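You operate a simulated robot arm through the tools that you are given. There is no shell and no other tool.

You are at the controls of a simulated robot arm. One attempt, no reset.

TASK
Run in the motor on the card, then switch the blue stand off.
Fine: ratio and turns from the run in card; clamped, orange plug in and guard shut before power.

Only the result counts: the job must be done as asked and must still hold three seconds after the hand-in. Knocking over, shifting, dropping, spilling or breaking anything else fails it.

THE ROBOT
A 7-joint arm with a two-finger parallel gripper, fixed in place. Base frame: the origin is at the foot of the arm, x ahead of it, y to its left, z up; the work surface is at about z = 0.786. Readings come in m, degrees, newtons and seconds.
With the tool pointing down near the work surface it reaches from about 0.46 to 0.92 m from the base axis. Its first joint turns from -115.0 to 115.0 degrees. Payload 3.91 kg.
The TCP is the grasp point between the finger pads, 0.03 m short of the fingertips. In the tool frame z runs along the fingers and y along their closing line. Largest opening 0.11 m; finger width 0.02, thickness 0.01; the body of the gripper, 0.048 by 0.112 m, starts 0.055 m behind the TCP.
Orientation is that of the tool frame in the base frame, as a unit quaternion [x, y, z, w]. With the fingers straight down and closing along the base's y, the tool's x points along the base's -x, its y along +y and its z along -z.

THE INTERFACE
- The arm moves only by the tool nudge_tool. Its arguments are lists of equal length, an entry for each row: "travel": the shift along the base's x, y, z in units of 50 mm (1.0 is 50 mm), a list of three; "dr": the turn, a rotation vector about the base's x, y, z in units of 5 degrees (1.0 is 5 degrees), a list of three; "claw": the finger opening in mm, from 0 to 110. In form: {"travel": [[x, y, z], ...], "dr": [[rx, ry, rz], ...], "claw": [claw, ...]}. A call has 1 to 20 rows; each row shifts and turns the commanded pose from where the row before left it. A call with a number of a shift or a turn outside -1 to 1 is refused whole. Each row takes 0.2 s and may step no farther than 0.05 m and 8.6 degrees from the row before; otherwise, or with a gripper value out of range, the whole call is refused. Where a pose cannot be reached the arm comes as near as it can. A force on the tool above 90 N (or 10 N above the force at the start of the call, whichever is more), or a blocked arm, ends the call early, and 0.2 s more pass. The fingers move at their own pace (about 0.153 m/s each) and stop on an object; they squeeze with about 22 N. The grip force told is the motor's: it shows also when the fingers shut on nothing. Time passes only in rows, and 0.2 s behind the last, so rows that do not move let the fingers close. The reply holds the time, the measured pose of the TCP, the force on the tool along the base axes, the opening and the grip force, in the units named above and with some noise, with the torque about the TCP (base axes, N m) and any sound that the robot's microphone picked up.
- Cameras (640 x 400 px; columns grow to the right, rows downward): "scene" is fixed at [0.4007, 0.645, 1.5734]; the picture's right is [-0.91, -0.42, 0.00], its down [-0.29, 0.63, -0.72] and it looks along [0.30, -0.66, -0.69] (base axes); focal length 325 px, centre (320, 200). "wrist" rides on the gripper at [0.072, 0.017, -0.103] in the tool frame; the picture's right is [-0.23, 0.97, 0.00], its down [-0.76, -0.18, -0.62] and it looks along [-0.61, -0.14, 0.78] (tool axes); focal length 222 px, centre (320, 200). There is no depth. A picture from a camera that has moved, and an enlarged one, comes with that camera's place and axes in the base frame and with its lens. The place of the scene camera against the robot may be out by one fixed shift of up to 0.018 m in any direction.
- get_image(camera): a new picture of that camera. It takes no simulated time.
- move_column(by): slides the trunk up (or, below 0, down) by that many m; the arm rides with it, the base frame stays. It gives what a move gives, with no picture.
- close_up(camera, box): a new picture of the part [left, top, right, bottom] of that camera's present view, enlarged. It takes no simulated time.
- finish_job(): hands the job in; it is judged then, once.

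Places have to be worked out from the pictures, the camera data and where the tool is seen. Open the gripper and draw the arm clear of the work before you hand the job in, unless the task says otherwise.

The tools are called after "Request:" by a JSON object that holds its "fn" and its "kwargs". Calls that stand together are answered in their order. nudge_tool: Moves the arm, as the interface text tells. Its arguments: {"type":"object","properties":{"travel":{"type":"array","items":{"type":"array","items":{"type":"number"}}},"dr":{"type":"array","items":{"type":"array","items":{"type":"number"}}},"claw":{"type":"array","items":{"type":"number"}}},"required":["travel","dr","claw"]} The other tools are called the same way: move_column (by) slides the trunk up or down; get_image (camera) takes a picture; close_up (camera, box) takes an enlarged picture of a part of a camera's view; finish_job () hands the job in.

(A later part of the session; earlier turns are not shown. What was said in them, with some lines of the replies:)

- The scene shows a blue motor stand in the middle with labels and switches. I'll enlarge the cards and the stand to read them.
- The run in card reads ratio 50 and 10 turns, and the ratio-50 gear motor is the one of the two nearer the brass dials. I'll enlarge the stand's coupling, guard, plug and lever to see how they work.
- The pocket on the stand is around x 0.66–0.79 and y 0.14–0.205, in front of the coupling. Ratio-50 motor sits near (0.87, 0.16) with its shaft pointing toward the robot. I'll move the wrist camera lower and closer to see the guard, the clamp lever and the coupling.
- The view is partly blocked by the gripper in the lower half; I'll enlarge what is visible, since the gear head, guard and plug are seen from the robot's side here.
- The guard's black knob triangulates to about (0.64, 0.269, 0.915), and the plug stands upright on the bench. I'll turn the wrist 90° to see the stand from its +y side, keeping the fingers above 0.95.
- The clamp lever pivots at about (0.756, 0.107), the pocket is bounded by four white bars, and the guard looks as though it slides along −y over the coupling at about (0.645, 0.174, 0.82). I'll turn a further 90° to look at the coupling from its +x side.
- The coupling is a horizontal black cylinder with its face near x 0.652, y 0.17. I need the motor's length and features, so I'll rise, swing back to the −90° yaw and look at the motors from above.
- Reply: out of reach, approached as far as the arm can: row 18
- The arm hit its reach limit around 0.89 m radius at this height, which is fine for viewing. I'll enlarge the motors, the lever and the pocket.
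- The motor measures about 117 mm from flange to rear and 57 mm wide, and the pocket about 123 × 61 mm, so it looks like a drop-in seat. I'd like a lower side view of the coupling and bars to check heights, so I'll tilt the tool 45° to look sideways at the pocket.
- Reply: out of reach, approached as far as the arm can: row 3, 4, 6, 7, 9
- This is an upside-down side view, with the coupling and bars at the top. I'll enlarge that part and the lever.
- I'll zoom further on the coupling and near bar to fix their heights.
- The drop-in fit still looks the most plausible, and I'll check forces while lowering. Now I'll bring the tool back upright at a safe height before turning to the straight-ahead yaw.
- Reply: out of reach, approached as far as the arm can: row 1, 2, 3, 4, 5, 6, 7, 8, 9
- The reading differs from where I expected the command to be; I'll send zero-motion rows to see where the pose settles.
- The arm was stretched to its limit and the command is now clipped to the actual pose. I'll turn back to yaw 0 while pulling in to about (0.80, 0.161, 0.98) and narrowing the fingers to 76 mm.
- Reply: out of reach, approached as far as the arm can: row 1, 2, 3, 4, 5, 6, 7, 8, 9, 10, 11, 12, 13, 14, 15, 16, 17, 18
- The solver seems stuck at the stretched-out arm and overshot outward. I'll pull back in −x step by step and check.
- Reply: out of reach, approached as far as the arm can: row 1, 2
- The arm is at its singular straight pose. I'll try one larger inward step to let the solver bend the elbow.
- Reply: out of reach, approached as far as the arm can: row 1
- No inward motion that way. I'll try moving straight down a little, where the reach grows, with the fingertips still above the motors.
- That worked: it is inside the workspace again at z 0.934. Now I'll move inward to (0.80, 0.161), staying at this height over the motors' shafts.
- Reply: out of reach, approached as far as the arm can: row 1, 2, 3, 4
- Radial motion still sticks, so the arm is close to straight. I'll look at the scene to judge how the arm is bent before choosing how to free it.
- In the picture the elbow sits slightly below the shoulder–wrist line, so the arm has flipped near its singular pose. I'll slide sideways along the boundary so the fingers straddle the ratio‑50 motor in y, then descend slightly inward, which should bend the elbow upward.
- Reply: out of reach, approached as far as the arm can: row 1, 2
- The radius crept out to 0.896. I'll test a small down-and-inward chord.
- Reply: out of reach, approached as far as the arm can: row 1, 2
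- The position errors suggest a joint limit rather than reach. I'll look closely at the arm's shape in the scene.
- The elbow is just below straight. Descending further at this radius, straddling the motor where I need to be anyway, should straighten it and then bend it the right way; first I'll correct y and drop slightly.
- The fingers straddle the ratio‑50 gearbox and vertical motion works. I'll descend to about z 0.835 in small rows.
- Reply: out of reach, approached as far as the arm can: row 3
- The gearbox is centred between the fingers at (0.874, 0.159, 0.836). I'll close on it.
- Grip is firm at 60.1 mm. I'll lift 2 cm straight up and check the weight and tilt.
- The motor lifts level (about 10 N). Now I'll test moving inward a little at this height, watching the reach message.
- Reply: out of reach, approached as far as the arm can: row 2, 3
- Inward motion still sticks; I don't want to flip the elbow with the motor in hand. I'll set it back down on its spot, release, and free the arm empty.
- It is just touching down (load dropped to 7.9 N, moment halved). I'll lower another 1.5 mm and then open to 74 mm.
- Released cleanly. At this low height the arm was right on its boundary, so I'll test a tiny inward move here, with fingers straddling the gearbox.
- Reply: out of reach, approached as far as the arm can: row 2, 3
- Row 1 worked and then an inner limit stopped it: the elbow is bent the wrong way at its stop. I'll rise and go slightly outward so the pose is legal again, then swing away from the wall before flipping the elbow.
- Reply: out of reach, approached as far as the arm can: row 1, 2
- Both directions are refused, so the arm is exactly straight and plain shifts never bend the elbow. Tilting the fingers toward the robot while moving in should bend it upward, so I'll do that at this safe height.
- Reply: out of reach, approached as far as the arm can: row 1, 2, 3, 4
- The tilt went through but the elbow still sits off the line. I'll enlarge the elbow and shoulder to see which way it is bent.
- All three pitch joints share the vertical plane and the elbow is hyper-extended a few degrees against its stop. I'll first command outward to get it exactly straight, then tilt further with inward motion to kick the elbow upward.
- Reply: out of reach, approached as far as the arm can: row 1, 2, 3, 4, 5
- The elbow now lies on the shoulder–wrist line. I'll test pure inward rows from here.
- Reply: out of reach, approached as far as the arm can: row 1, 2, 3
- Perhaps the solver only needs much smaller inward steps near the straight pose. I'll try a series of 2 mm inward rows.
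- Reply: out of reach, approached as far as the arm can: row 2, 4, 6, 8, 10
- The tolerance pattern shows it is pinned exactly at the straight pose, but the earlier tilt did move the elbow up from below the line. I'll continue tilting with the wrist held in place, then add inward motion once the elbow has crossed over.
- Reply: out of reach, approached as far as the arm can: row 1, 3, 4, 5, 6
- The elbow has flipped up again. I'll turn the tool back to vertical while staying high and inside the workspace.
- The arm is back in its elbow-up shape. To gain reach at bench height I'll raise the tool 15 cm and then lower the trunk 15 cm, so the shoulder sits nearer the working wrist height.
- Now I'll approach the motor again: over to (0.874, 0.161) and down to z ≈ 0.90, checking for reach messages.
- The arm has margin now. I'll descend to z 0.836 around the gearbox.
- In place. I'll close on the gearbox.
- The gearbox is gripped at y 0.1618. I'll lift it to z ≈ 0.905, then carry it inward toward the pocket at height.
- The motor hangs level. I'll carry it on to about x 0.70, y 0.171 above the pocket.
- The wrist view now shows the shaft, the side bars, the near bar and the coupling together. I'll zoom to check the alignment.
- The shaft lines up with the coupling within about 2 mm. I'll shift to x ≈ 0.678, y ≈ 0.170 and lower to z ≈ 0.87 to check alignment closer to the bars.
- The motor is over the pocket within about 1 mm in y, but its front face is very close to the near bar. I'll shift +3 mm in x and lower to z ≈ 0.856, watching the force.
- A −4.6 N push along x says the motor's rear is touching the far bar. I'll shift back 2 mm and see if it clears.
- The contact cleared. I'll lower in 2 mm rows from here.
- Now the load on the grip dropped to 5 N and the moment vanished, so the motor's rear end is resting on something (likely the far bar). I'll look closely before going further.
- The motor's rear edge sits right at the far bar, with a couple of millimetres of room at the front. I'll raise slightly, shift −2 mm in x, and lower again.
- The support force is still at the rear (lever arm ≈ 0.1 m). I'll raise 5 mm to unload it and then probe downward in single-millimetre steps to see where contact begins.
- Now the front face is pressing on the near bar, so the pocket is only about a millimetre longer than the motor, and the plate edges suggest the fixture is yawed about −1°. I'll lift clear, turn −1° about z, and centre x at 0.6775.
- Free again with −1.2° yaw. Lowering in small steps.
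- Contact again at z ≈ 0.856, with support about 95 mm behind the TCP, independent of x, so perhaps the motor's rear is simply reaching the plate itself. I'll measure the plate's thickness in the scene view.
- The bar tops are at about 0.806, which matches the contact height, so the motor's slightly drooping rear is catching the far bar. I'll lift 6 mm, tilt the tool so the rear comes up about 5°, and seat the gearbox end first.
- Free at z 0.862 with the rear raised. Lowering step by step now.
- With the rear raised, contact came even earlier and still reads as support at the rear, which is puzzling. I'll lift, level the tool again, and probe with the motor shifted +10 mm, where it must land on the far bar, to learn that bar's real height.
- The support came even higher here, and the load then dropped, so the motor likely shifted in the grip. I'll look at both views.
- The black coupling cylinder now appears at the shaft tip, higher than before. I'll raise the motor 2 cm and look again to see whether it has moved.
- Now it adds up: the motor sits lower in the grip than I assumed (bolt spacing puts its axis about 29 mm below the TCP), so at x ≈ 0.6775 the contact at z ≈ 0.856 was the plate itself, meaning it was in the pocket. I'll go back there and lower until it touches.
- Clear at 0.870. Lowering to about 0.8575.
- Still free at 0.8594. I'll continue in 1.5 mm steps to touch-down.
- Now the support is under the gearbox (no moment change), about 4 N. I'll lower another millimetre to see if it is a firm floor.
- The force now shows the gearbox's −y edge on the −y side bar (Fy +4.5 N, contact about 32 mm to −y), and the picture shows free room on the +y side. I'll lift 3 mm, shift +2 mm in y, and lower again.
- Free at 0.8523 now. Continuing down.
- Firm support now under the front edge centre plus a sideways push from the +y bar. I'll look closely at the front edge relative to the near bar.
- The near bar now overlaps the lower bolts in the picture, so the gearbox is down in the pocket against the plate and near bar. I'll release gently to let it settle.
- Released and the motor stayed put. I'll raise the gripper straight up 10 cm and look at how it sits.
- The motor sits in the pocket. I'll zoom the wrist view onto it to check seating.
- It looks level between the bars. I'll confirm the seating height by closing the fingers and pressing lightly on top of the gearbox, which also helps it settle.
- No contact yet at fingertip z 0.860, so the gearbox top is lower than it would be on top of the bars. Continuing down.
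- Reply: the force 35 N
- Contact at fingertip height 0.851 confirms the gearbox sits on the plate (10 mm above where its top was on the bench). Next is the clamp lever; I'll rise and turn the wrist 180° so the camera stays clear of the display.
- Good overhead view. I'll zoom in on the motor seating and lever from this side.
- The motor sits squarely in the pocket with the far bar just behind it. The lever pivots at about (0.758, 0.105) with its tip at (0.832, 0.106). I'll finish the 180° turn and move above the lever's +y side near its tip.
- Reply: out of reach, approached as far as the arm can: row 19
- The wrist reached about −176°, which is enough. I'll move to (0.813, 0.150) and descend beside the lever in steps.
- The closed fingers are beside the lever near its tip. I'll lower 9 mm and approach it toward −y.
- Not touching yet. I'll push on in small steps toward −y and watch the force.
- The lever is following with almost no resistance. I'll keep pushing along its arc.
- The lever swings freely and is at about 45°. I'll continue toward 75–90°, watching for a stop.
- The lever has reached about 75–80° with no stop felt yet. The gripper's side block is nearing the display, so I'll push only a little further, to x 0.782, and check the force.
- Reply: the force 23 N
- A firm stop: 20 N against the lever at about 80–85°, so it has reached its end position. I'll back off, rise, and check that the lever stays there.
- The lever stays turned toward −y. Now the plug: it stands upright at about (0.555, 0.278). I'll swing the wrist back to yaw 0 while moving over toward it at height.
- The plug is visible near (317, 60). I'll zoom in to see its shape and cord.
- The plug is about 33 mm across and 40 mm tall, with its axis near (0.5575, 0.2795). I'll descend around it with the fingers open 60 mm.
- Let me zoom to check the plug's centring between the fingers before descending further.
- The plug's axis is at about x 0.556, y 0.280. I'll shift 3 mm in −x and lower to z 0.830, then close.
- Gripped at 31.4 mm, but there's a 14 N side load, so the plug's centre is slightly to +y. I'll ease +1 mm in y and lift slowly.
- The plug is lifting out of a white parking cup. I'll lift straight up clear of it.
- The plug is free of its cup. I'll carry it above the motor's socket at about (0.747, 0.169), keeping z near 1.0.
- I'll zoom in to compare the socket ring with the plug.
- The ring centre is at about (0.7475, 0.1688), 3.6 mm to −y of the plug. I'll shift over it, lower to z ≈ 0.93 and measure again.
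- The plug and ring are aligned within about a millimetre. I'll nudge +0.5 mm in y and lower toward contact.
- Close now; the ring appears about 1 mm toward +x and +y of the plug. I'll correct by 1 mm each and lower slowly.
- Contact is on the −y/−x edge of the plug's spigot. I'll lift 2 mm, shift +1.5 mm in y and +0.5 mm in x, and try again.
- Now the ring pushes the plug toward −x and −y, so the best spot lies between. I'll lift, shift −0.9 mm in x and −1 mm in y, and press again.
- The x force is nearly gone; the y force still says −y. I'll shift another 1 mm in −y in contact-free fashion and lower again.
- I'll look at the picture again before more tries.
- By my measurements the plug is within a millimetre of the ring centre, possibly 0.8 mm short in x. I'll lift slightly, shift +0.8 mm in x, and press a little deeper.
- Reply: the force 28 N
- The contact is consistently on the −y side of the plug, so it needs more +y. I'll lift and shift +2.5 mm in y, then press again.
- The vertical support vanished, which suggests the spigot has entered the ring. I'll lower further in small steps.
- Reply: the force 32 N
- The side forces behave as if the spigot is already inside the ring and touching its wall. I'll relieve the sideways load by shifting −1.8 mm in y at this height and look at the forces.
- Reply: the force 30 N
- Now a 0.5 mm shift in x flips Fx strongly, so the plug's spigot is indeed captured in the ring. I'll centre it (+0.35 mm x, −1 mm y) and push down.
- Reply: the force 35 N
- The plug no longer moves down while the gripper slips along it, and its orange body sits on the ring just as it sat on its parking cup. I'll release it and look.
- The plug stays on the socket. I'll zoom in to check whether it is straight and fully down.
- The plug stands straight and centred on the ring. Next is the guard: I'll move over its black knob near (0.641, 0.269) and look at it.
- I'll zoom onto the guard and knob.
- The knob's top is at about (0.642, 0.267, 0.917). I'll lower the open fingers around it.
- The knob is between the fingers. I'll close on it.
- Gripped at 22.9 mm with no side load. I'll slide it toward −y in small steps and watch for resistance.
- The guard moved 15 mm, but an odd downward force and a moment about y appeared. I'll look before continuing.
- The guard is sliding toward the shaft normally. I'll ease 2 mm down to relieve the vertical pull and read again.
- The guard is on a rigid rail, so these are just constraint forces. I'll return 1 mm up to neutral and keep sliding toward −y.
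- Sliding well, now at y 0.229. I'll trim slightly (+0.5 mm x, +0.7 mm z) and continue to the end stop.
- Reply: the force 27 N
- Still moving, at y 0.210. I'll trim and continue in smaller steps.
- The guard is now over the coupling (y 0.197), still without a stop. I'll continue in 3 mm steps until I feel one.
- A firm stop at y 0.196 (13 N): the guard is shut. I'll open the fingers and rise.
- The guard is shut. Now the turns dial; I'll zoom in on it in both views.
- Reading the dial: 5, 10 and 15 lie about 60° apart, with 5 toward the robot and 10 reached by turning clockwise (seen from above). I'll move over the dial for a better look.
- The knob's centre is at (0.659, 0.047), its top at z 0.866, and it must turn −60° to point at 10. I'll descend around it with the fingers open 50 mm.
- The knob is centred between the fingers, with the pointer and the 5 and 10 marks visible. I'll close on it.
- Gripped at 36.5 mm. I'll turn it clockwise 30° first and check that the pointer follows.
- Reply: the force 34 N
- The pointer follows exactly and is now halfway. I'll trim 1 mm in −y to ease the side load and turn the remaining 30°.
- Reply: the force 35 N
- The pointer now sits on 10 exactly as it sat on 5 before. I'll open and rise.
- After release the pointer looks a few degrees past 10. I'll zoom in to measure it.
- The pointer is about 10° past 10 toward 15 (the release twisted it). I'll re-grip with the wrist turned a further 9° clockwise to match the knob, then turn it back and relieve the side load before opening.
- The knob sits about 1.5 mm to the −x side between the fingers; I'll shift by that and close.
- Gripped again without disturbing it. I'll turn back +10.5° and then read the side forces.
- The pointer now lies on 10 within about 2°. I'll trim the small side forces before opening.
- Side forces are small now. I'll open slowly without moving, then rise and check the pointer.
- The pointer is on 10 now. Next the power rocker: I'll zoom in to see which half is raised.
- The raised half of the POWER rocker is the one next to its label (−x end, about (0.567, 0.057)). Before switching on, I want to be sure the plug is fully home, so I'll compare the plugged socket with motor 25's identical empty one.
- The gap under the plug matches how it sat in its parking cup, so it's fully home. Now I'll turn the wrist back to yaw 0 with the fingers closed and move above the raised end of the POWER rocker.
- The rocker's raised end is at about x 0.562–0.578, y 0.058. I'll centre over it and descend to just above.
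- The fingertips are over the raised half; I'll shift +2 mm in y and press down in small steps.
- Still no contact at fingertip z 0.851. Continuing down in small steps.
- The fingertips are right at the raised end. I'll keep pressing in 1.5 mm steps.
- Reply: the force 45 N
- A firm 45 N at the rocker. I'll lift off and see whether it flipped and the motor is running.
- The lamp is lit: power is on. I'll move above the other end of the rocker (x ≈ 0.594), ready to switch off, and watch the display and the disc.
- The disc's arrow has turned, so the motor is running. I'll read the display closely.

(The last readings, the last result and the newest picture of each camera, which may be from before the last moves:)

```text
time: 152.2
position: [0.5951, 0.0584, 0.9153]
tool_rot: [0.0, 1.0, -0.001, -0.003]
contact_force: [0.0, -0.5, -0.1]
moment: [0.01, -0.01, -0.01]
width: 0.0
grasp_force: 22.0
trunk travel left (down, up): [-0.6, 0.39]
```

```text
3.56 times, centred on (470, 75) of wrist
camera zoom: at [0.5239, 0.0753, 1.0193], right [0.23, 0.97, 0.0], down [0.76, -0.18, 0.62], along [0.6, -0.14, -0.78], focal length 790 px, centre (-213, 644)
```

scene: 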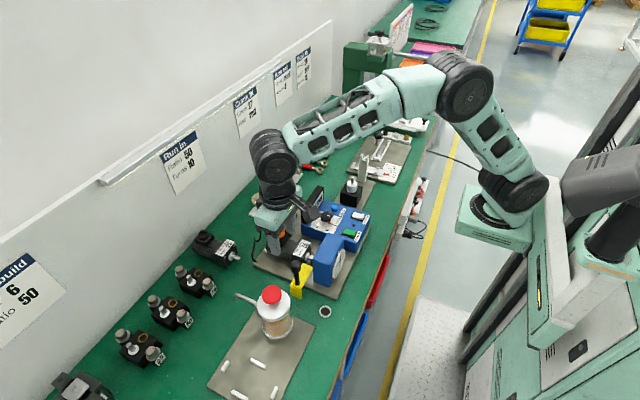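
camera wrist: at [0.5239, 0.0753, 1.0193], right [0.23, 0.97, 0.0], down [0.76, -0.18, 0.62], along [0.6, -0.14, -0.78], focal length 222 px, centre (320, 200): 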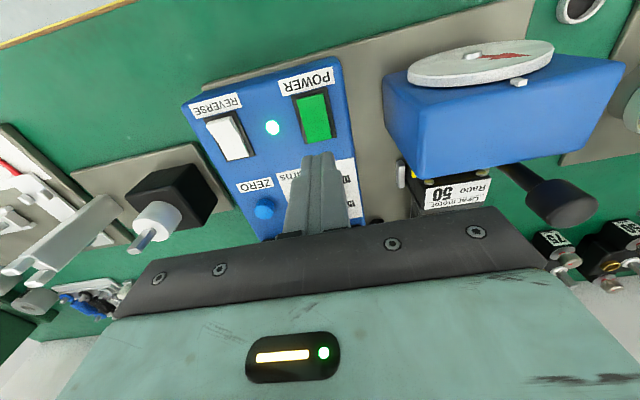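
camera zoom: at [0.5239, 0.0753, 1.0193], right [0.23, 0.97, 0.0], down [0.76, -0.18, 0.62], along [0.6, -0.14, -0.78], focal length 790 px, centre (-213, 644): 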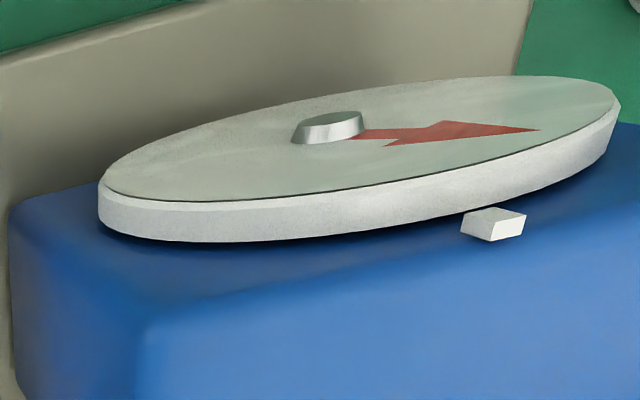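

The display still reads 0 and the disc has made about a quarter turn. I'll wait with still rows and watch.

Request:
{"fn": "nudge_tool", "kwargs": {"travel": [[0, 0, 0], [0, 0, 0], [0, 0, 0], [0, 0, 0], [0, 0, 0], [0, 0, 0], [0, 0, 0], [0, 0, 0], [0, 0, 0], [0, 0, 0]], "dr": [[0, 0, 0], [0, 0, 0], [0, 0, 0], [0, 0, 0], [0, 0, 0], [0, 0, 0], [0, 0, 0], [0, 0, 0], [0, 0, 0], [0, 0, 0]], "claw": [0, 0, 0, 0, 0, 0, 0, 0, 0, 0]}}

Request:
{"fn": "close_up", "kwargs": {"camera": "scene", "box": [285, 180, 345, 240]}}

Request:
{"fn": "close_up", "kwargs": {"camera": "scene", "box": [310, 220, 370, 280]}}

```text
time: 154.3
position: [0.5931, 0.0589, 0.9168]
tool_rot: [0.0, 1.0, 0.001, -0.002]
contact_force: [0.2, 0.1, 0.0]
moment: [0.0, 0.01, 0.05]
width: 0.0
grasp_force: 22.1
trunk travel left (down, up): [-0.6, 0.39]
```

```text
6.67 times, centred on (315, 210) of scene
camera zoom: at [0.4007, 0.645, 1.5734], right [-0.91, -0.42, 0.0], down [-0.29, 0.63, -0.72], along [0.3, -0.66, -0.69], focal length 2166 px, centre (353, 133)
```

zoom: 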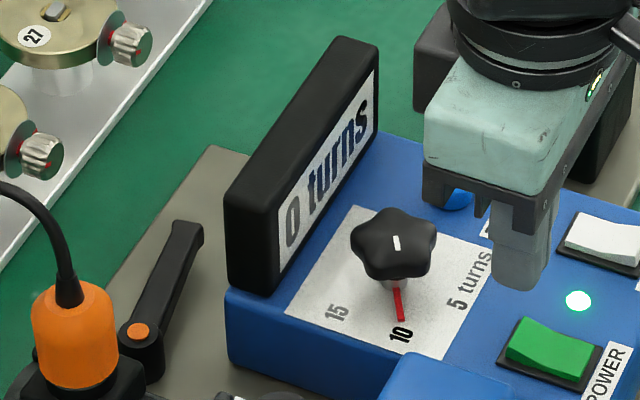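

```text
6.67 times, centred on (340, 250) of scene
camera zoom: at [0.4007, 0.645, 1.5734], right [-0.91, -0.42, 0.0], down [-0.29, 0.63, -0.72], along [0.3, -0.66, -0.69], focal length 2166 px, centre (187, -133)
```

zoom: 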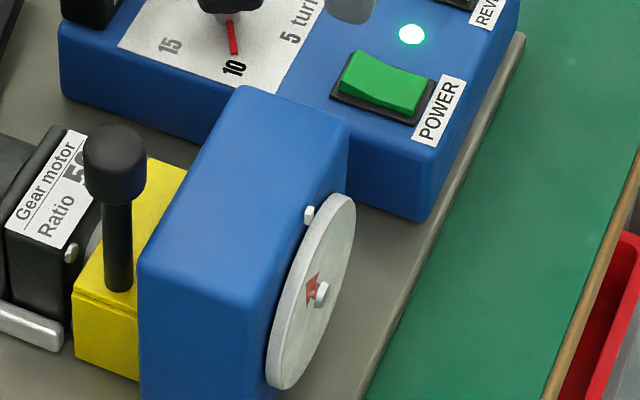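

I'll check the disc in the wrist view and wait a bit more.

Request:
{"fn": "close_up", "kwargs": {"camera": "wrist", "box": [380, 20, 560, 130]}}

Request:
{"fn": "nudge_tool", "kwargs": {"travel": [[0, 0, 0], [0, 0, 0], [0, 0, 0], [0, 0, 0]], "dr": [[0, 0, 0], [0, 0, 0], [0, 0, 0], [0, 0, 0]], "claw": [0, 0, 0, 0]}}

Request:
{"fn": "close_up", "kwargs": {"camera": "wrist", "box": [380, 20, 560, 130]}}

Request:
{"fn": "close_up", "kwargs": {"camera": "scene", "box": [285, 180, 345, 240]}}

```text
3.56 times, centred on (470, 75) of wrist
camera zoom: at [0.5239, 0.0754, 1.0193], right [0.23, 0.97, 0.0], down [0.76, -0.18, 0.62], along [0.6, -0.14, -0.78], focal length 790 px, centre (-213, 644)
```

zoom: 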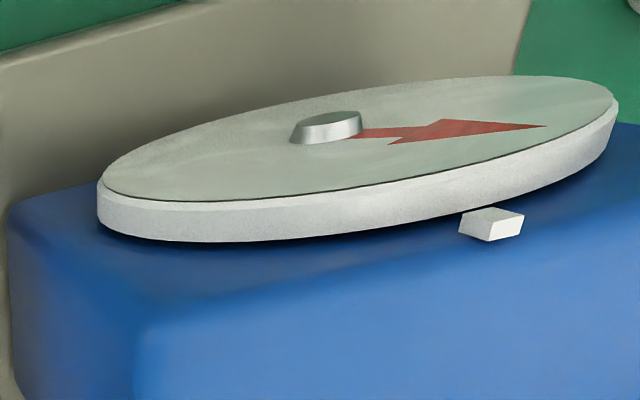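

```text
time: 155.3
position: [0.594, 0.0591, 0.9153]
tool_rot: [0.002, 1.0, 0.001, -0.002]
contact_force: [-0.5, 0.3, 0.2]
moment: [-0.01, -0.03, -0.03]
width: 0.0001
grasp_force: 21.9
trunk travel left (down, up): [-0.6, 0.39]
```

```text
3.56 times, centred on (470, 75) of wrist
camera zoom: at [0.5239, 0.0754, 1.0193], right [0.23, 0.97, 0.0], down [0.76, -0.18, 0.62], along [0.6, -0.14, -0.78], focal length 790 px, centre (-213, 644)
```

zoom: 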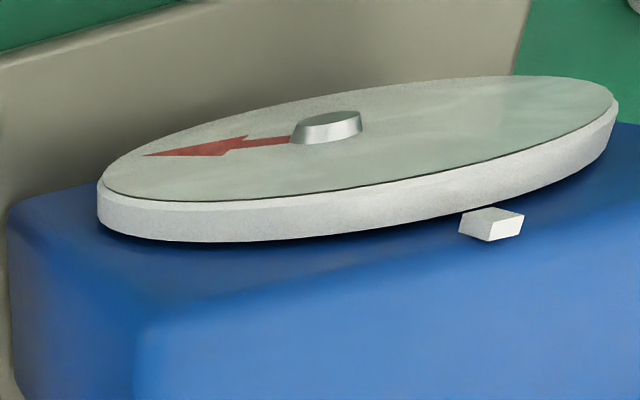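

```text
6.67 times, centred on (315, 210) of scene
camera zoom: at [0.4007, 0.645, 1.5734], right [-0.91, -0.42, 0.0], down [-0.29, 0.63, -0.72], along [0.3, -0.66, -0.69], focal length 2166 px, centre (353, 133)
```

zoom: 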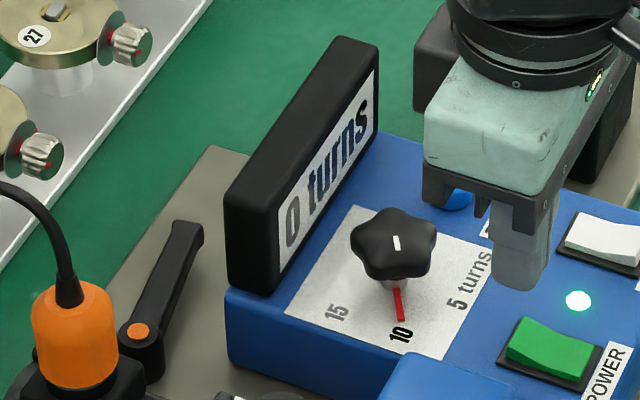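

The disc turns about once every two seconds. I'll enlarge the display to be sure of its digit.

Request:
{"fn": "close_up", "kwargs": {"camera": "scene", "box": [304, 188, 324, 220]}}

Request:
{"fn": "nudge_tool", "kwargs": {"travel": [[0, 0, 0], [0, 0, 0], [0, 0, 0], [0, 0, 0], [0, 0, 0], [0, 0, 0], [0, 0, 0], [0, 0, 0], [0, 0, 0]], "dr": [[0, 0, 0], [0, 0, 0], [0, 0, 0], [0, 0, 0], [0, 0, 0], [0, 0, 0], [0, 0, 0], [0, 0, 0], [0, 0, 0]], "claw": [0, 0, 0, 0, 0, 0, 0, 0, 0]}}

Request:
{"fn": "close_up", "kwargs": {"camera": "scene", "box": [304, 188, 324, 220]}}

Request:
{"fn": "close_up", "kwargs": {"camera": "wrist", "box": [380, 20, 560, 130]}}

```text
12.50 times, centred on (314, 204) of scene
camera zoom: at [0.4007, 0.645, 1.5734], right [-0.91, -0.42, 0.0], down [-0.29, 0.63, -0.72], along [0.3, -0.66, -0.69], focal length 4062 px, centre (395, 150)
```

zoom: 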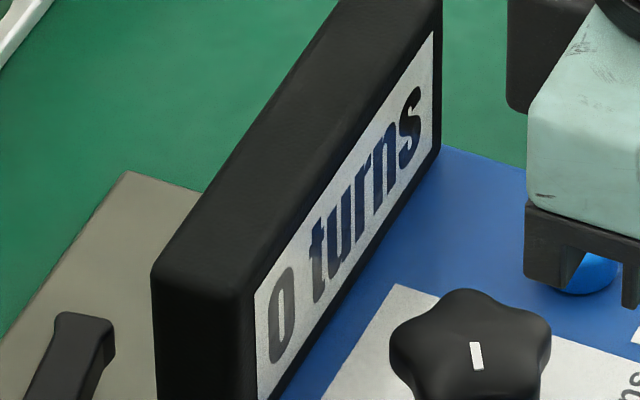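

```text
time: 157.3
position: [0.5935, 0.0589, 0.9155]
tool_rot: [0.0, 1.0, 0.001, -0.002]
contact_force: [0.7, -0.1, -0.3]
moment: [0.0, 0.0, -0.01]
width: 0.0
grasp_force: 21.9
trunk travel left (down, up): [-0.6, 0.39]
```

```text
12.50 times, centred on (314, 204) of scene
camera zoom: at [0.4007, 0.645, 1.5734], right [-0.91, -0.42, 0.0], down [-0.29, 0.63, -0.72], along [0.3, -0.66, -0.69], focal length 4062 px, centre (395, 150)
```

zoom: 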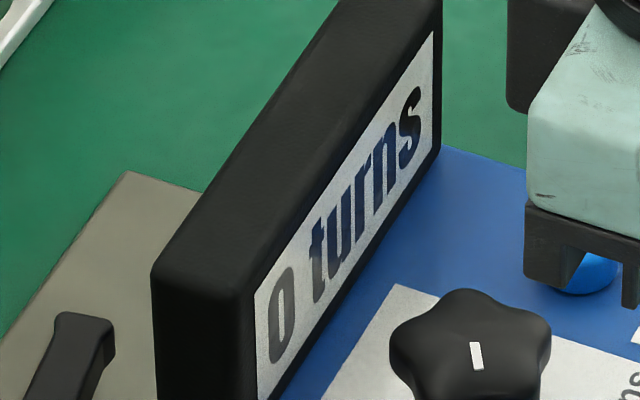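

```text
3.56 times, centred on (470, 75) of wrist
camera zoom: at [0.5239, 0.0754, 1.0193], right [0.23, 0.97, 0.0], down [0.76, -0.18, 0.62], along [0.6, -0.14, -0.78], focal length 790 px, centre (-213, 644)
```

zoom: 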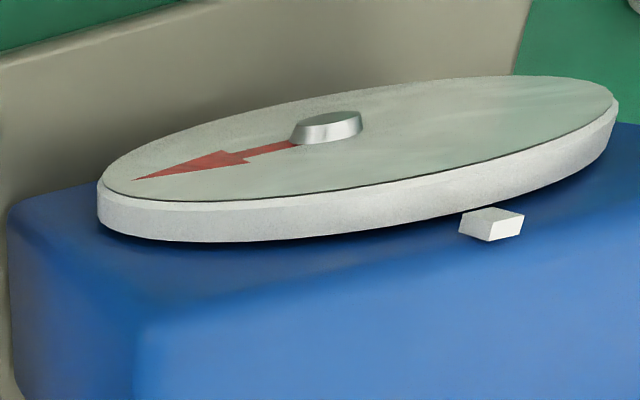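

The display still shows 0, so I'll track the disc itself. I'll take a short 0.4 s step to resolve its true speed.

Request:
{"fn": "nudge_tool", "kwargs": {"travel": [[0, 0, 0]], "dr": [[0, 0, 0]], "claw": [0]}}

Request:
{"fn": "close_up", "kwargs": {"camera": "wrist", "box": [380, 20, 560, 130]}}

```text
time: 157.8
position: [0.5943, 0.0585, 0.9176]
tool_rot: [0.001, 1.0, 0.001, -0.001]
contact_force: [-0.9, 0.0, 0.3]
moment: [0.0, 0.02, 0.02]
width: 0.0
grasp_force: 22.0
trunk travel left (down, up): [-0.6, 0.39]
```

```text
3.56 times, centred on (470, 75) of wrist
camera zoom: at [0.5239, 0.0754, 1.0193], right [0.23, 0.97, 0.0], down [0.76, -0.18, 0.62], along [0.6, -0.14, -0.78], focal length 790 px, centre (-213, 644)
```

zoom: 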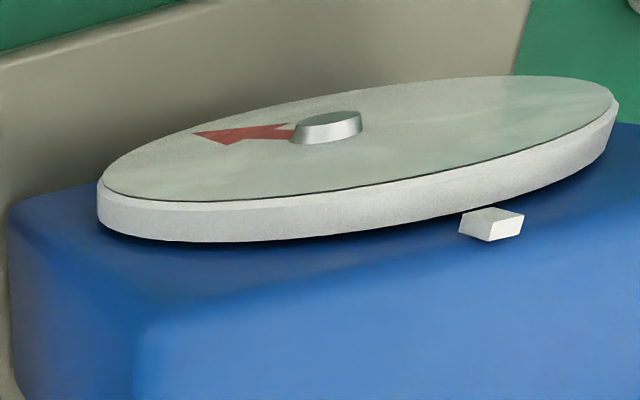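

The disc turns at roughly 0.43 rev/s, so ten turns should take about 23 s from switch-on. I'll keep waiting and watch both the disc and display.

Request:
{"fn": "nudge_tool", "kwargs": {"travel": [[0, 0, 0], [0, 0, 0], [0, 0, 0], [0, 0, 0], [0, 0, 0], [0, 0, 0], [0, 0, 0], [0, 0, 0], [0, 0, 0], [0, 0, 0], [0, 0, 0], [0, 0, 0], [0, 0, 0], [0, 0, 0], [0, 0, 0]], "dr": [[0, 0, 0], [0, 0, 0], [0, 0, 0], [0, 0, 0], [0, 0, 0], [0, 0, 0], [0, 0, 0], [0, 0, 0], [0, 0, 0], [0, 0, 0], [0, 0, 0], [0, 0, 0], [0, 0, 0], [0, 0, 0], [0, 0, 0]], "claw": [0, 0, 0, 0, 0, 0, 0, 0, 0, 0, 0, 0, 0, 0, 0]}}

Request:
{"fn": "close_up", "kwargs": {"camera": "scene", "box": [290, 180, 390, 290]}}

Request:
{"fn": "close_up", "kwargs": {"camera": "wrist", "box": [380, 20, 560, 130]}}

```text
time: 160.9
position: [0.594, 0.0577, 0.9162]
tool_rot: [0.0, 1.0, 0.0, -0.002]
contact_force: [-1.1, -0.5, 0.1]
moment: [0.03, 0.02, -0.04]
width: 0.0
grasp_force: 22.2
trunk travel left (down, up): [-0.6, 0.39]
```

```text
3.64 times, centred on (340, 235) of scene
camera zoom: at [0.4007, 0.645, 1.5734], right [-0.91, -0.42, 0.0], down [-0.29, 0.63, -0.72], along [0.3, -0.66, -0.69], focal length 1182 px, centre (247, 73)
```

zoom: 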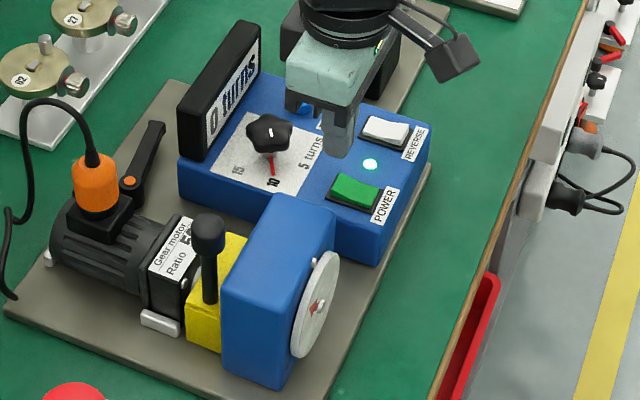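

```text
3.56 times, centred on (470, 75) of wrist
camera zoom: at [0.5239, 0.0754, 1.0193], right [0.23, 0.97, 0.0], down [0.76, -0.18, 0.62], along [0.6, -0.14, -0.78], focal length 790 px, centre (-213, 644)
```

zoom: 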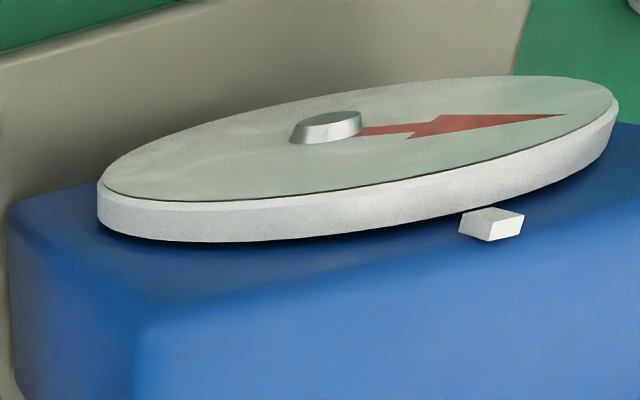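

By disc tracking about 4.8 turns have been made (roughly 164°/s), so ten would come near t ≈ 172. I'll step on a little past five turns and look at the display again.

Request:
{"fn": "nudge_tool", "kwargs": {"travel": [[0, 0, 0], [0, 0, 0], [0, 0, 0], [0, 0, 0], [0, 0, 0], [0, 0, 0]], "dr": [[0, 0, 0], [0, 0, 0], [0, 0, 0], [0, 0, 0], [0, 0, 0], [0, 0, 0]], "claw": [0, 0, 0, 0, 0, 0]}}

Request:
{"fn": "close_up", "kwargs": {"camera": "scene", "box": [304, 188, 324, 220]}}

Request:
{"fn": "close_up", "kwargs": {"camera": "wrist", "box": [380, 20, 560, 130]}}

```text
time: 162.3
position: [0.5938, 0.0582, 0.9169]
tool_rot: [0.001, 1.0, 0.001, -0.002]
contact_force: [0.1, -0.9, 1.0]
moment: [-0.03, -0.03, 0.0]
width: 0.0001
grasp_force: 22.4
trunk travel left (down, up): [-0.6, 0.39]
```

```text
12.50 times, centred on (314, 204) of scene
camera zoom: at [0.4007, 0.645, 1.5734], right [-0.91, -0.42, 0.0], down [-0.29, 0.63, -0.72], along [0.3, -0.66, -0.69], focal length 4062 px, centre (395, 150)
```

zoom: 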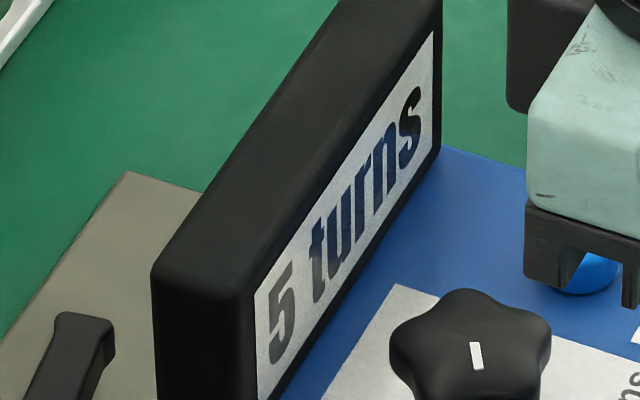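

```text
3.56 times, centred on (470, 75) of wrist
camera zoom: at [0.5239, 0.0754, 1.0193], right [0.23, 0.97, 0.0], down [0.76, -0.18, 0.62], along [0.6, -0.14, -0.78], focal length 790 px, centre (-213, 644)
```

zoom: 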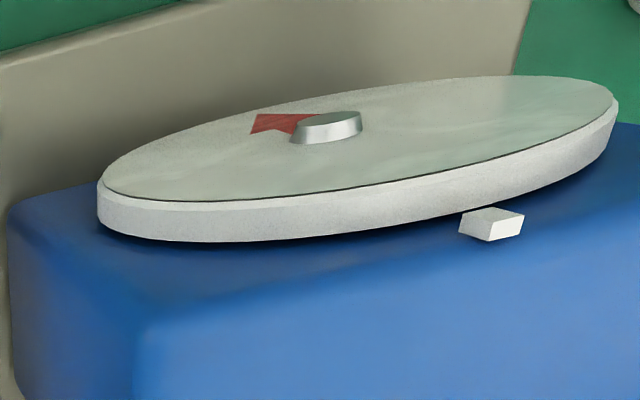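

The display counts in fives and now reads 5 turns, matching the disc. I'll hover just above the rocker's raised +x end, ready to switch off.

Request:
{"fn": "nudge_tool", "kwargs": {"travel": [[0, 0, -0.25], [0, 0, -0.25], [0, 0, -0.1], [0, 0, 0], [0, 0, 0]], "dr": [[0, 0, 0], [0, 0, 0], [0, 0, 0], [0, 0, 0], [0, 0, 0]], "claw": [0, 0, 0, 0, 0]}}

Request:
{"fn": "close_up", "kwargs": {"camera": "scene", "box": [335, 200, 385, 250]}}

Request:
{"fn": "close_up", "kwargs": {"camera": "wrist", "box": [240, 80, 400, 220]}}

```text
time: 163.6
position: [0.5932, 0.0587, 0.8848]
tool_rot: [0.001, 1.0, 0.0, -0.002]
contact_force: [-0.4, -0.4, -1.1]
moment: [0.05, 0.0, 0.0]
width: 0.0
grasp_force: 21.7
trunk travel left (down, up): [-0.6, 0.39]
```

```text
8.00 times, centred on (360, 225) of scene
camera zoom: at [0.4007, 0.645, 1.5734], right [-0.91, -0.42, 0.0], down [-0.29, 0.63, -0.72], along [0.3, -0.66, -0.69], focal length 2600 px, centre (0, 0)
```

zoom: 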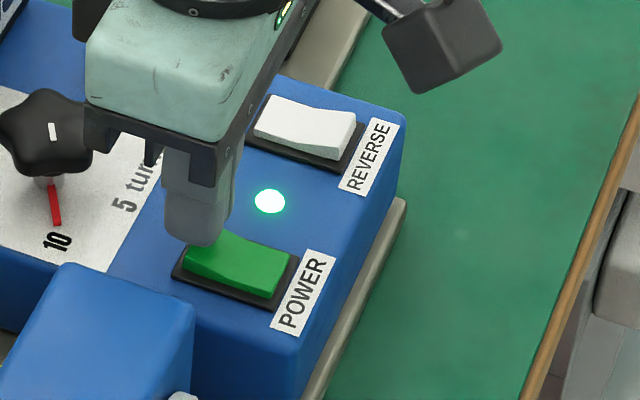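

```text
2.86 times, centred on (320, 150) of wrist
camera zoom: at [0.5229, 0.0754, 0.9894], right [0.23, 0.97, 0.0], down [0.76, -0.18, 0.62], along [0.6, -0.14, -0.78], focal length 635 px, centre (320, 343)
```

zoom: 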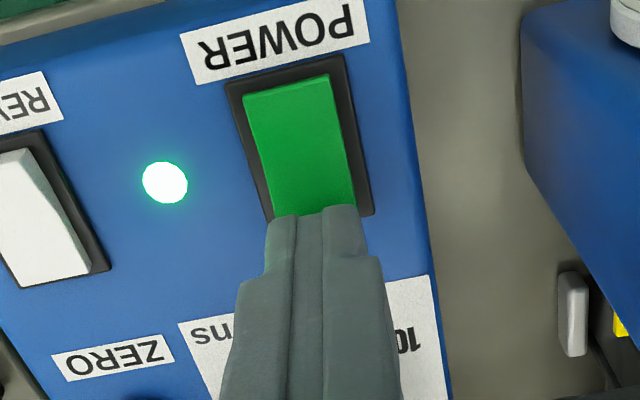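

In position over the raised end. I'll wait toward ten turns, checking partway.

Request:
{"fn": "nudge_tool", "kwargs": {"travel": [[0, 0, 0], [0, 0, 0], [0, 0, 0], [0, 0, 0], [0, 0, 0], [0, 0, 0], [0, 0, 0], [0, 0, 0], [0, 0, 0], [0, 0, 0], [0, 0, 0], [0, 0, 0], [0, 0, 0], [0, 0, 0], [0, 0, 0], [0, 0, 0], [0, 0, 0], [0, 0, 0], [0, 0, 0], [0, 0, 0]], "dr": [[0, 0, 0], [0, 0, 0], [0, 0, 0], [0, 0, 0], [0, 0, 0], [0, 0, 0], [0, 0, 0], [0, 0, 0], [0, 0, 0], [0, 0, 0], [0, 0, 0], [0, 0, 0], [0, 0, 0], [0, 0, 0], [0, 0, 0], [0, 0, 0], [0, 0, 0], [0, 0, 0], [0, 0, 0], [0, 0, 0]], "claw": [0, 0, 0, 0, 0, 0, 0, 0, 0, 0, 0, 0, 0, 0, 0, 0, 0, 0, 0, 0]}}

Request:
{"fn": "close_up", "kwargs": {"camera": "scene", "box": [290, 180, 390, 290]}}

Request:
{"fn": "get_image", "kwargs": {"camera": "wrist"}}

```text
time: 167.8
position: [0.5935, 0.0593, 0.8862]
tool_rot: [0.001, 1.0, 0.001, -0.002]
contact_force: [-1.1, 0.2, -0.7]
moment: [-0.01, 0.03, 0.01]
width: 0.0
grasp_force: 22.3
trunk travel left (down, up): [-0.6, 0.39]
```

```text
3.64 times, centred on (340, 235) of scene
camera zoom: at [0.4007, 0.645, 1.5734], right [-0.91, -0.42, 0.0], down [-0.29, 0.63, -0.72], along [0.3, -0.66, -0.69], focal length 1182 px, centre (247, 73)
```

zoom: 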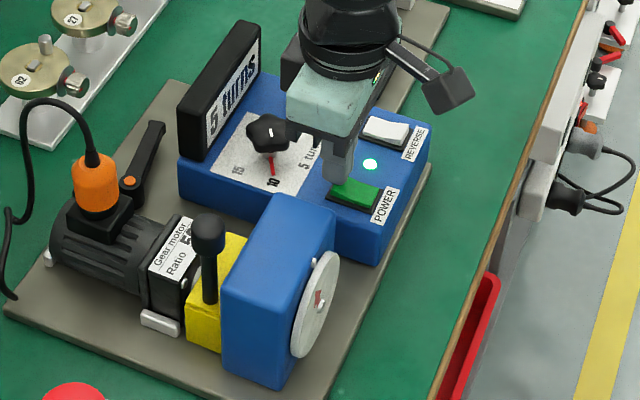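

```text
taken
camera wrist: at [0.5229, 0.0754, 0.9895], right [0.23, 0.97, 0.0], down [0.76, -0.18, 0.62], along [0.6, -0.14, -0.78], focal length 222 px, centre (320, 200)
```

wrist: 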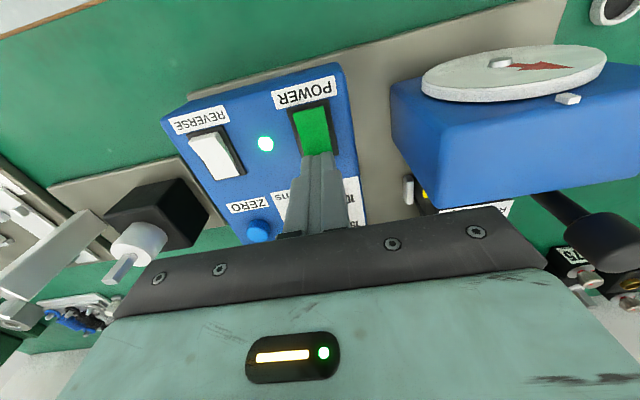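

Still running at 5-something turns. I'll wait to about t = 171.4, just before the expected tenth turn.

Request:
{"fn": "nudge_tool", "kwargs": {"travel": [[0, 0, 0], [0, 0, 0], [0, 0, 0], [0, 0, 0], [0, 0, 0], [0, 0, 0], [0, 0, 0], [0, 0, 0], [0, 0, 0], [0, 0, 0], [0, 0, 0], [0, 0, 0], [0, 0, 0], [0, 0, 0], [0, 0, 0], [0, 0, 0], [0, 0, 0]], "dr": [[0, 0, 0], [0, 0, 0], [0, 0, 0], [0, 0, 0], [0, 0, 0], [0, 0, 0], [0, 0, 0], [0, 0, 0], [0, 0, 0], [0, 0, 0], [0, 0, 0], [0, 0, 0], [0, 0, 0], [0, 0, 0], [0, 0, 0], [0, 0, 0], [0, 0, 0]], "claw": [0, 0, 0, 0, 0, 0, 0, 0, 0, 0, 0, 0, 0, 0, 0, 0, 0]}}

Request:
{"fn": "close_up", "kwargs": {"camera": "scene", "box": [304, 188, 324, 220]}}

Request:
{"fn": "close_up", "kwargs": {"camera": "wrist", "box": [400, 20, 620, 130]}}

```text
time: 171.3
position: [0.5933, 0.0583, 0.8859]
tool_rot: [0.001, 1.0, 0.001, -0.003]
contact_force: [0.6, 0.8, -0.8]
moment: [0.03, 0.0, -0.01]
width: 0.0
grasp_force: 21.9
trunk travel left (down, up): [-0.6, 0.39]
```

```text
12.50 times, centred on (314, 204) of scene
camera zoom: at [0.4007, 0.645, 1.5734], right [-0.91, -0.42, 0.0], down [-0.29, 0.63, -0.72], along [0.3, -0.66, -0.69], focal length 4062 px, centre (395, 150)
```

zoom: 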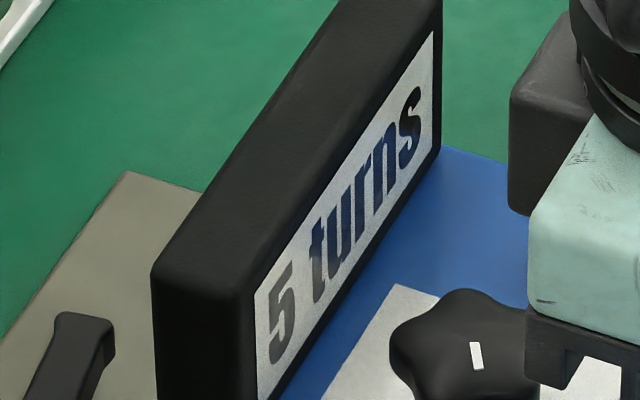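

```text
2.91 times, centred on (510, 75) of wrist
camera zoom: at [0.523, 0.0754, 0.9895], right [0.23, 0.97, 0.0], down [0.76, -0.18, 0.62], along [0.6, -0.14, -0.78], focal length 646 px, centre (-233, 564)
```

zoom: 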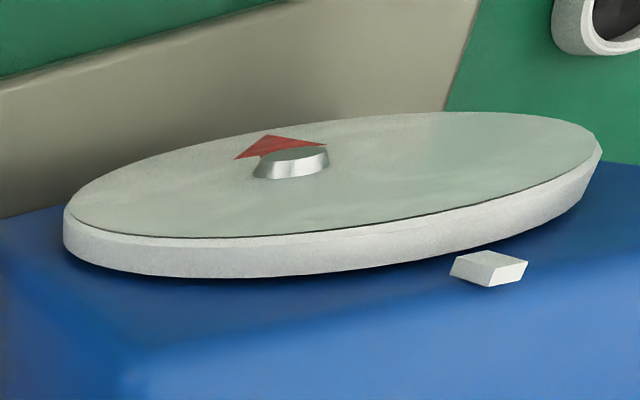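

The arrow is pointing down, with a bit over half a turn left (about 1.2 s). I'll step 1.4 s and look.

Request:
{"fn": "nudge_tool", "kwargs": {"travel": [[0, 0, 0], [0, 0, 0], [0, 0, 0], [0, 0, 0], [0, 0, 0], [0, 0, 0]], "dr": [[0, 0, 0], [0, 0, 0], [0, 0, 0], [0, 0, 0], [0, 0, 0], [0, 0, 0]], "claw": [0, 0, 0, 0, 0, 0]}}

Request:
{"fn": "close_up", "kwargs": {"camera": "scene", "box": [304, 188, 324, 220]}}

Request:
{"fn": "close_up", "kwargs": {"camera": "wrist", "box": [400, 20, 620, 130]}}

```text
time: 172.8
position: [0.5942, 0.059, 0.8865]
tool_rot: [0.002, 1.0, 0.0, -0.002]
contact_force: [0.1, -0.2, -0.2]
moment: [0.01, -0.02, 0.02]
width: 0.0001
grasp_force: 22.0
trunk travel left (down, up): [-0.6, 0.39]
```

```text
12.50 times, centred on (314, 204) of scene
camera zoom: at [0.4007, 0.645, 1.5734], right [-0.91, -0.42, 0.0], down [-0.29, 0.63, -0.72], along [0.3, -0.66, -0.69], focal length 4062 px, centre (395, 150)
```

zoom: 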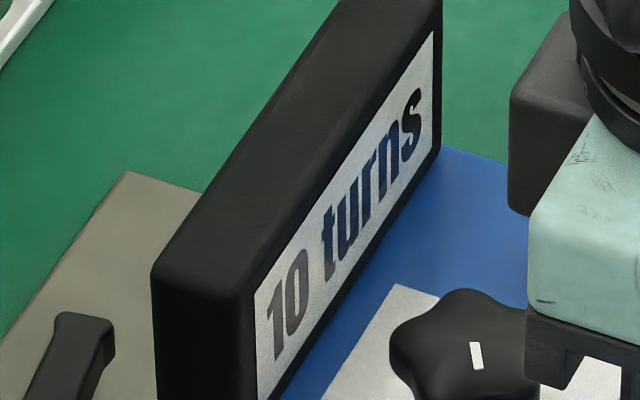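

```text
2.91 times, centred on (510, 75) of wrist
camera zoom: at [0.5229, 0.0754, 0.9895], right [0.23, 0.97, 0.0], down [0.76, -0.18, 0.62], along [0.6, -0.14, -0.78], focal length 646 px, centre (-233, 564)
```

zoom: 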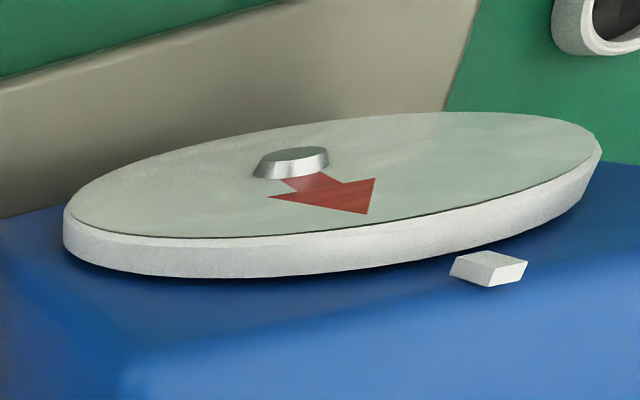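

The display reads 10 turns with the arrow at the mark. I'll press the rocker's +x end now to switch the stand off.

Request:
{"fn": "nudge_tool", "kwargs": {"travel": [[0, 0, -0.1], [0, 0, -0.07], [0, 0, -0.05], [0, 0, 0]], "dr": [[0, 0, 0], [0, 0, 0], [0, 0, 0], [0, 0, 0]], "claw": [0, 0, 0, 0]}}

Request:
{"fn": "close_up", "kwargs": {"camera": "wrist", "box": [220, 60, 400, 220]}}

Request:
{"fn": "close_up", "kwargs": {"camera": "scene", "box": [300, 185, 390, 255]}}

```text
time: 173.8
position: [0.5934, 0.0586, 0.8777]
tool_rot: [0.002, 1.0, 0.001, 0.0]
contact_force: [-3.1, -4.2, 47.6]
moment: [-0.13, 0.55, 0.03]
width: 0.0
grasp_force: 22.1
trunk travel left (down, up): [-0.6, 0.39]
```

```text
2.50 times, centred on (310, 140) of wrist
camera zoom: at [0.5227, 0.0753, 0.9805], right [0.23, 0.97, 0.0], down [0.76, -0.18, 0.62], along [0.61, -0.14, -0.78], focal length 555 px, centre (345, 350)
```

zoom: 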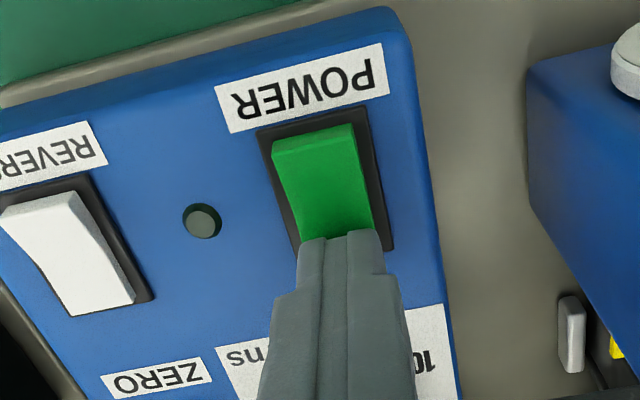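

```text
5.71 times, centred on (345, 220) of scene
camera zoom: at [0.4007, 0.645, 1.5734], right [-0.91, -0.42, 0.0], down [-0.29, 0.63, -0.72], along [0.3, -0.66, -0.69], focal length 1857 px, centre (177, 86)
```

zoom: 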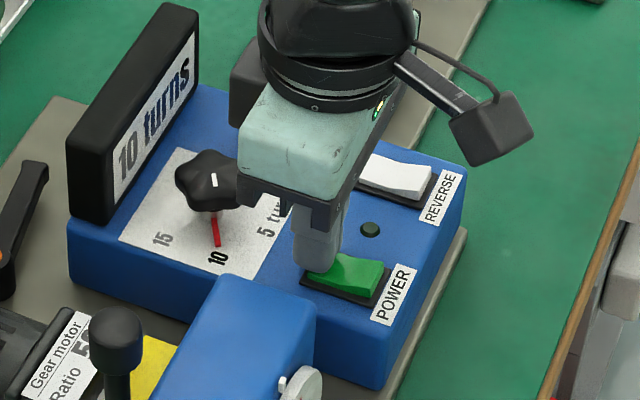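

The lamp is out and the display holds at 10 turns. I'll rise, open the gripper and draw the arm clear.

Request:
{"fn": "nudge_tool", "kwargs": {"travel": [[0, 0, 0.3], [0, 0, 0.8], [-0.2, 0.2, 0.9], [-0.4, 0.3, 0.8], [-0.4, 0.3, 0.6], [-0.2, 0.2, 0.5]], "dr": [[0, 0, 0], [0, 0, 0], [0, 0, 0], [0, 0, 0], [0, 0, 0], [0, 0, 0]], "claw": [0, 10, 30, 60, 80, 80]}}

Request:
{"fn": "get_image", "kwargs": {"camera": "wrist"}}

Request:
{"fn": "close_up", "kwargs": {"camera": "scene", "box": [240, 170, 400, 300]}}

Request:
{"fn": "get_image", "kwargs": {"camera": "scene"}}

```text
time: 175.2
position: [0.5349, 0.1072, 1.0701]
tool_rot: [0.001, 1.0, 0.001, -0.002]
contact_force: [0.0, -1.1, -0.6]
moment: [0.03, 0.03, 0.0]
width: 0.0798
grasp_force: 0.0
trunk travel left (down, up): [-0.6, 0.39]
```

```text
taken
camera wrist: at [0.4645, 0.1251, 1.1727], right [0.23, 0.97, 0.0], down [0.76, -0.18, 0.62], along [0.6, -0.14, -0.79], focal length 222 px, centre (320, 200)
```

wrist: 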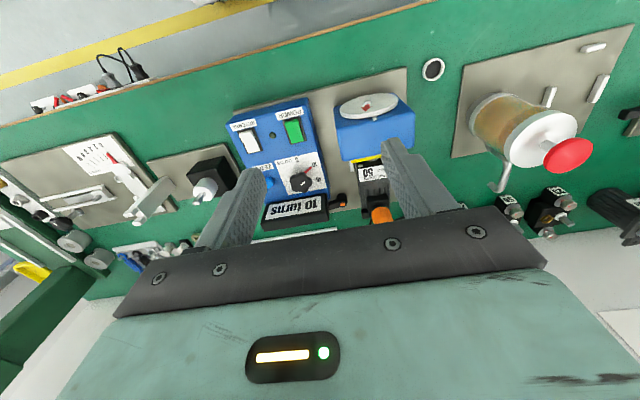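

```text
3.08 times, centred on (320, 235) of scene
camera zoom: at [0.4007, 0.645, 1.5734], right [-0.91, -0.42, 0.0], down [-0.29, 0.63, -0.72], along [0.3, -0.66, -0.69], focal length 1000 px, centre (320, 92)
```

zoom: 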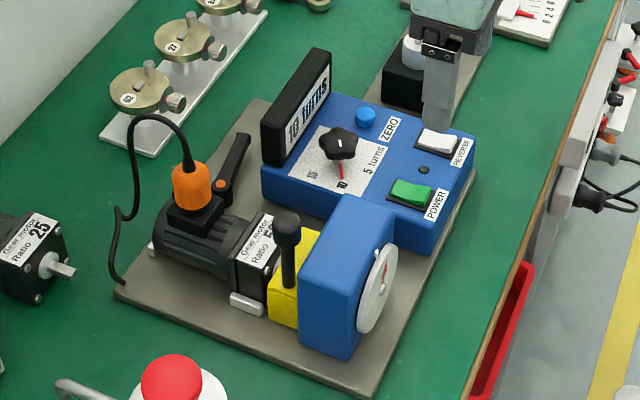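

```text
taken
```

scene: 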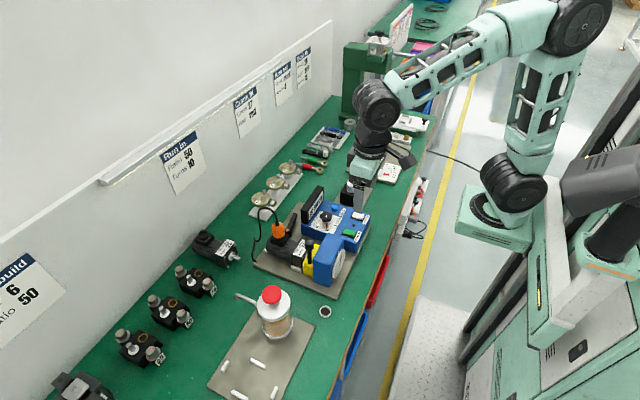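

The motor shows 10 turns, the lamp is off, the guard is shut, the plug and lever are in place, and the gripper is open and clear of the work. I'm handing the job in.

Request:
{"fn": "finish_job", "kwargs": {}}

```text
The job is handed in.
```

The ratio 50 motor has been run in for 10 turns, as the card asks, and the blue stand is switched off. I've handed the job in and don't have the verdict yet.

- **Before power:** the motor sat in its pocket, the clamp lever was turned to its stop, the orange plug was in the motor's socket and the yellow guard was pushed to its stop. I left REVERSE alone.
- **Clamp and plug:** I judged these by the lever reaching a firm stop and by how the plug sits in its socket. I didn't test either by pulling on them.
- **Run:** with the dial on 10, the display read 0, then 5, then 10 turns as I watched. I pressed POWER off about a second after it showed 10. The disc's arrow is at its mark and the lamp is out.
- **Motor put down once:** early on the arm jammed at full stretch. I set the ratio 50 motor back on the bench, freed the arm with the gripper empty, then picked the motor up again. I saw nothing else move.
- **Dial corrected once:** it slipped about 10° past 10 when I let go the first time, so I turned it back before switching on.

The gripper is open and the arm is clear of the work.
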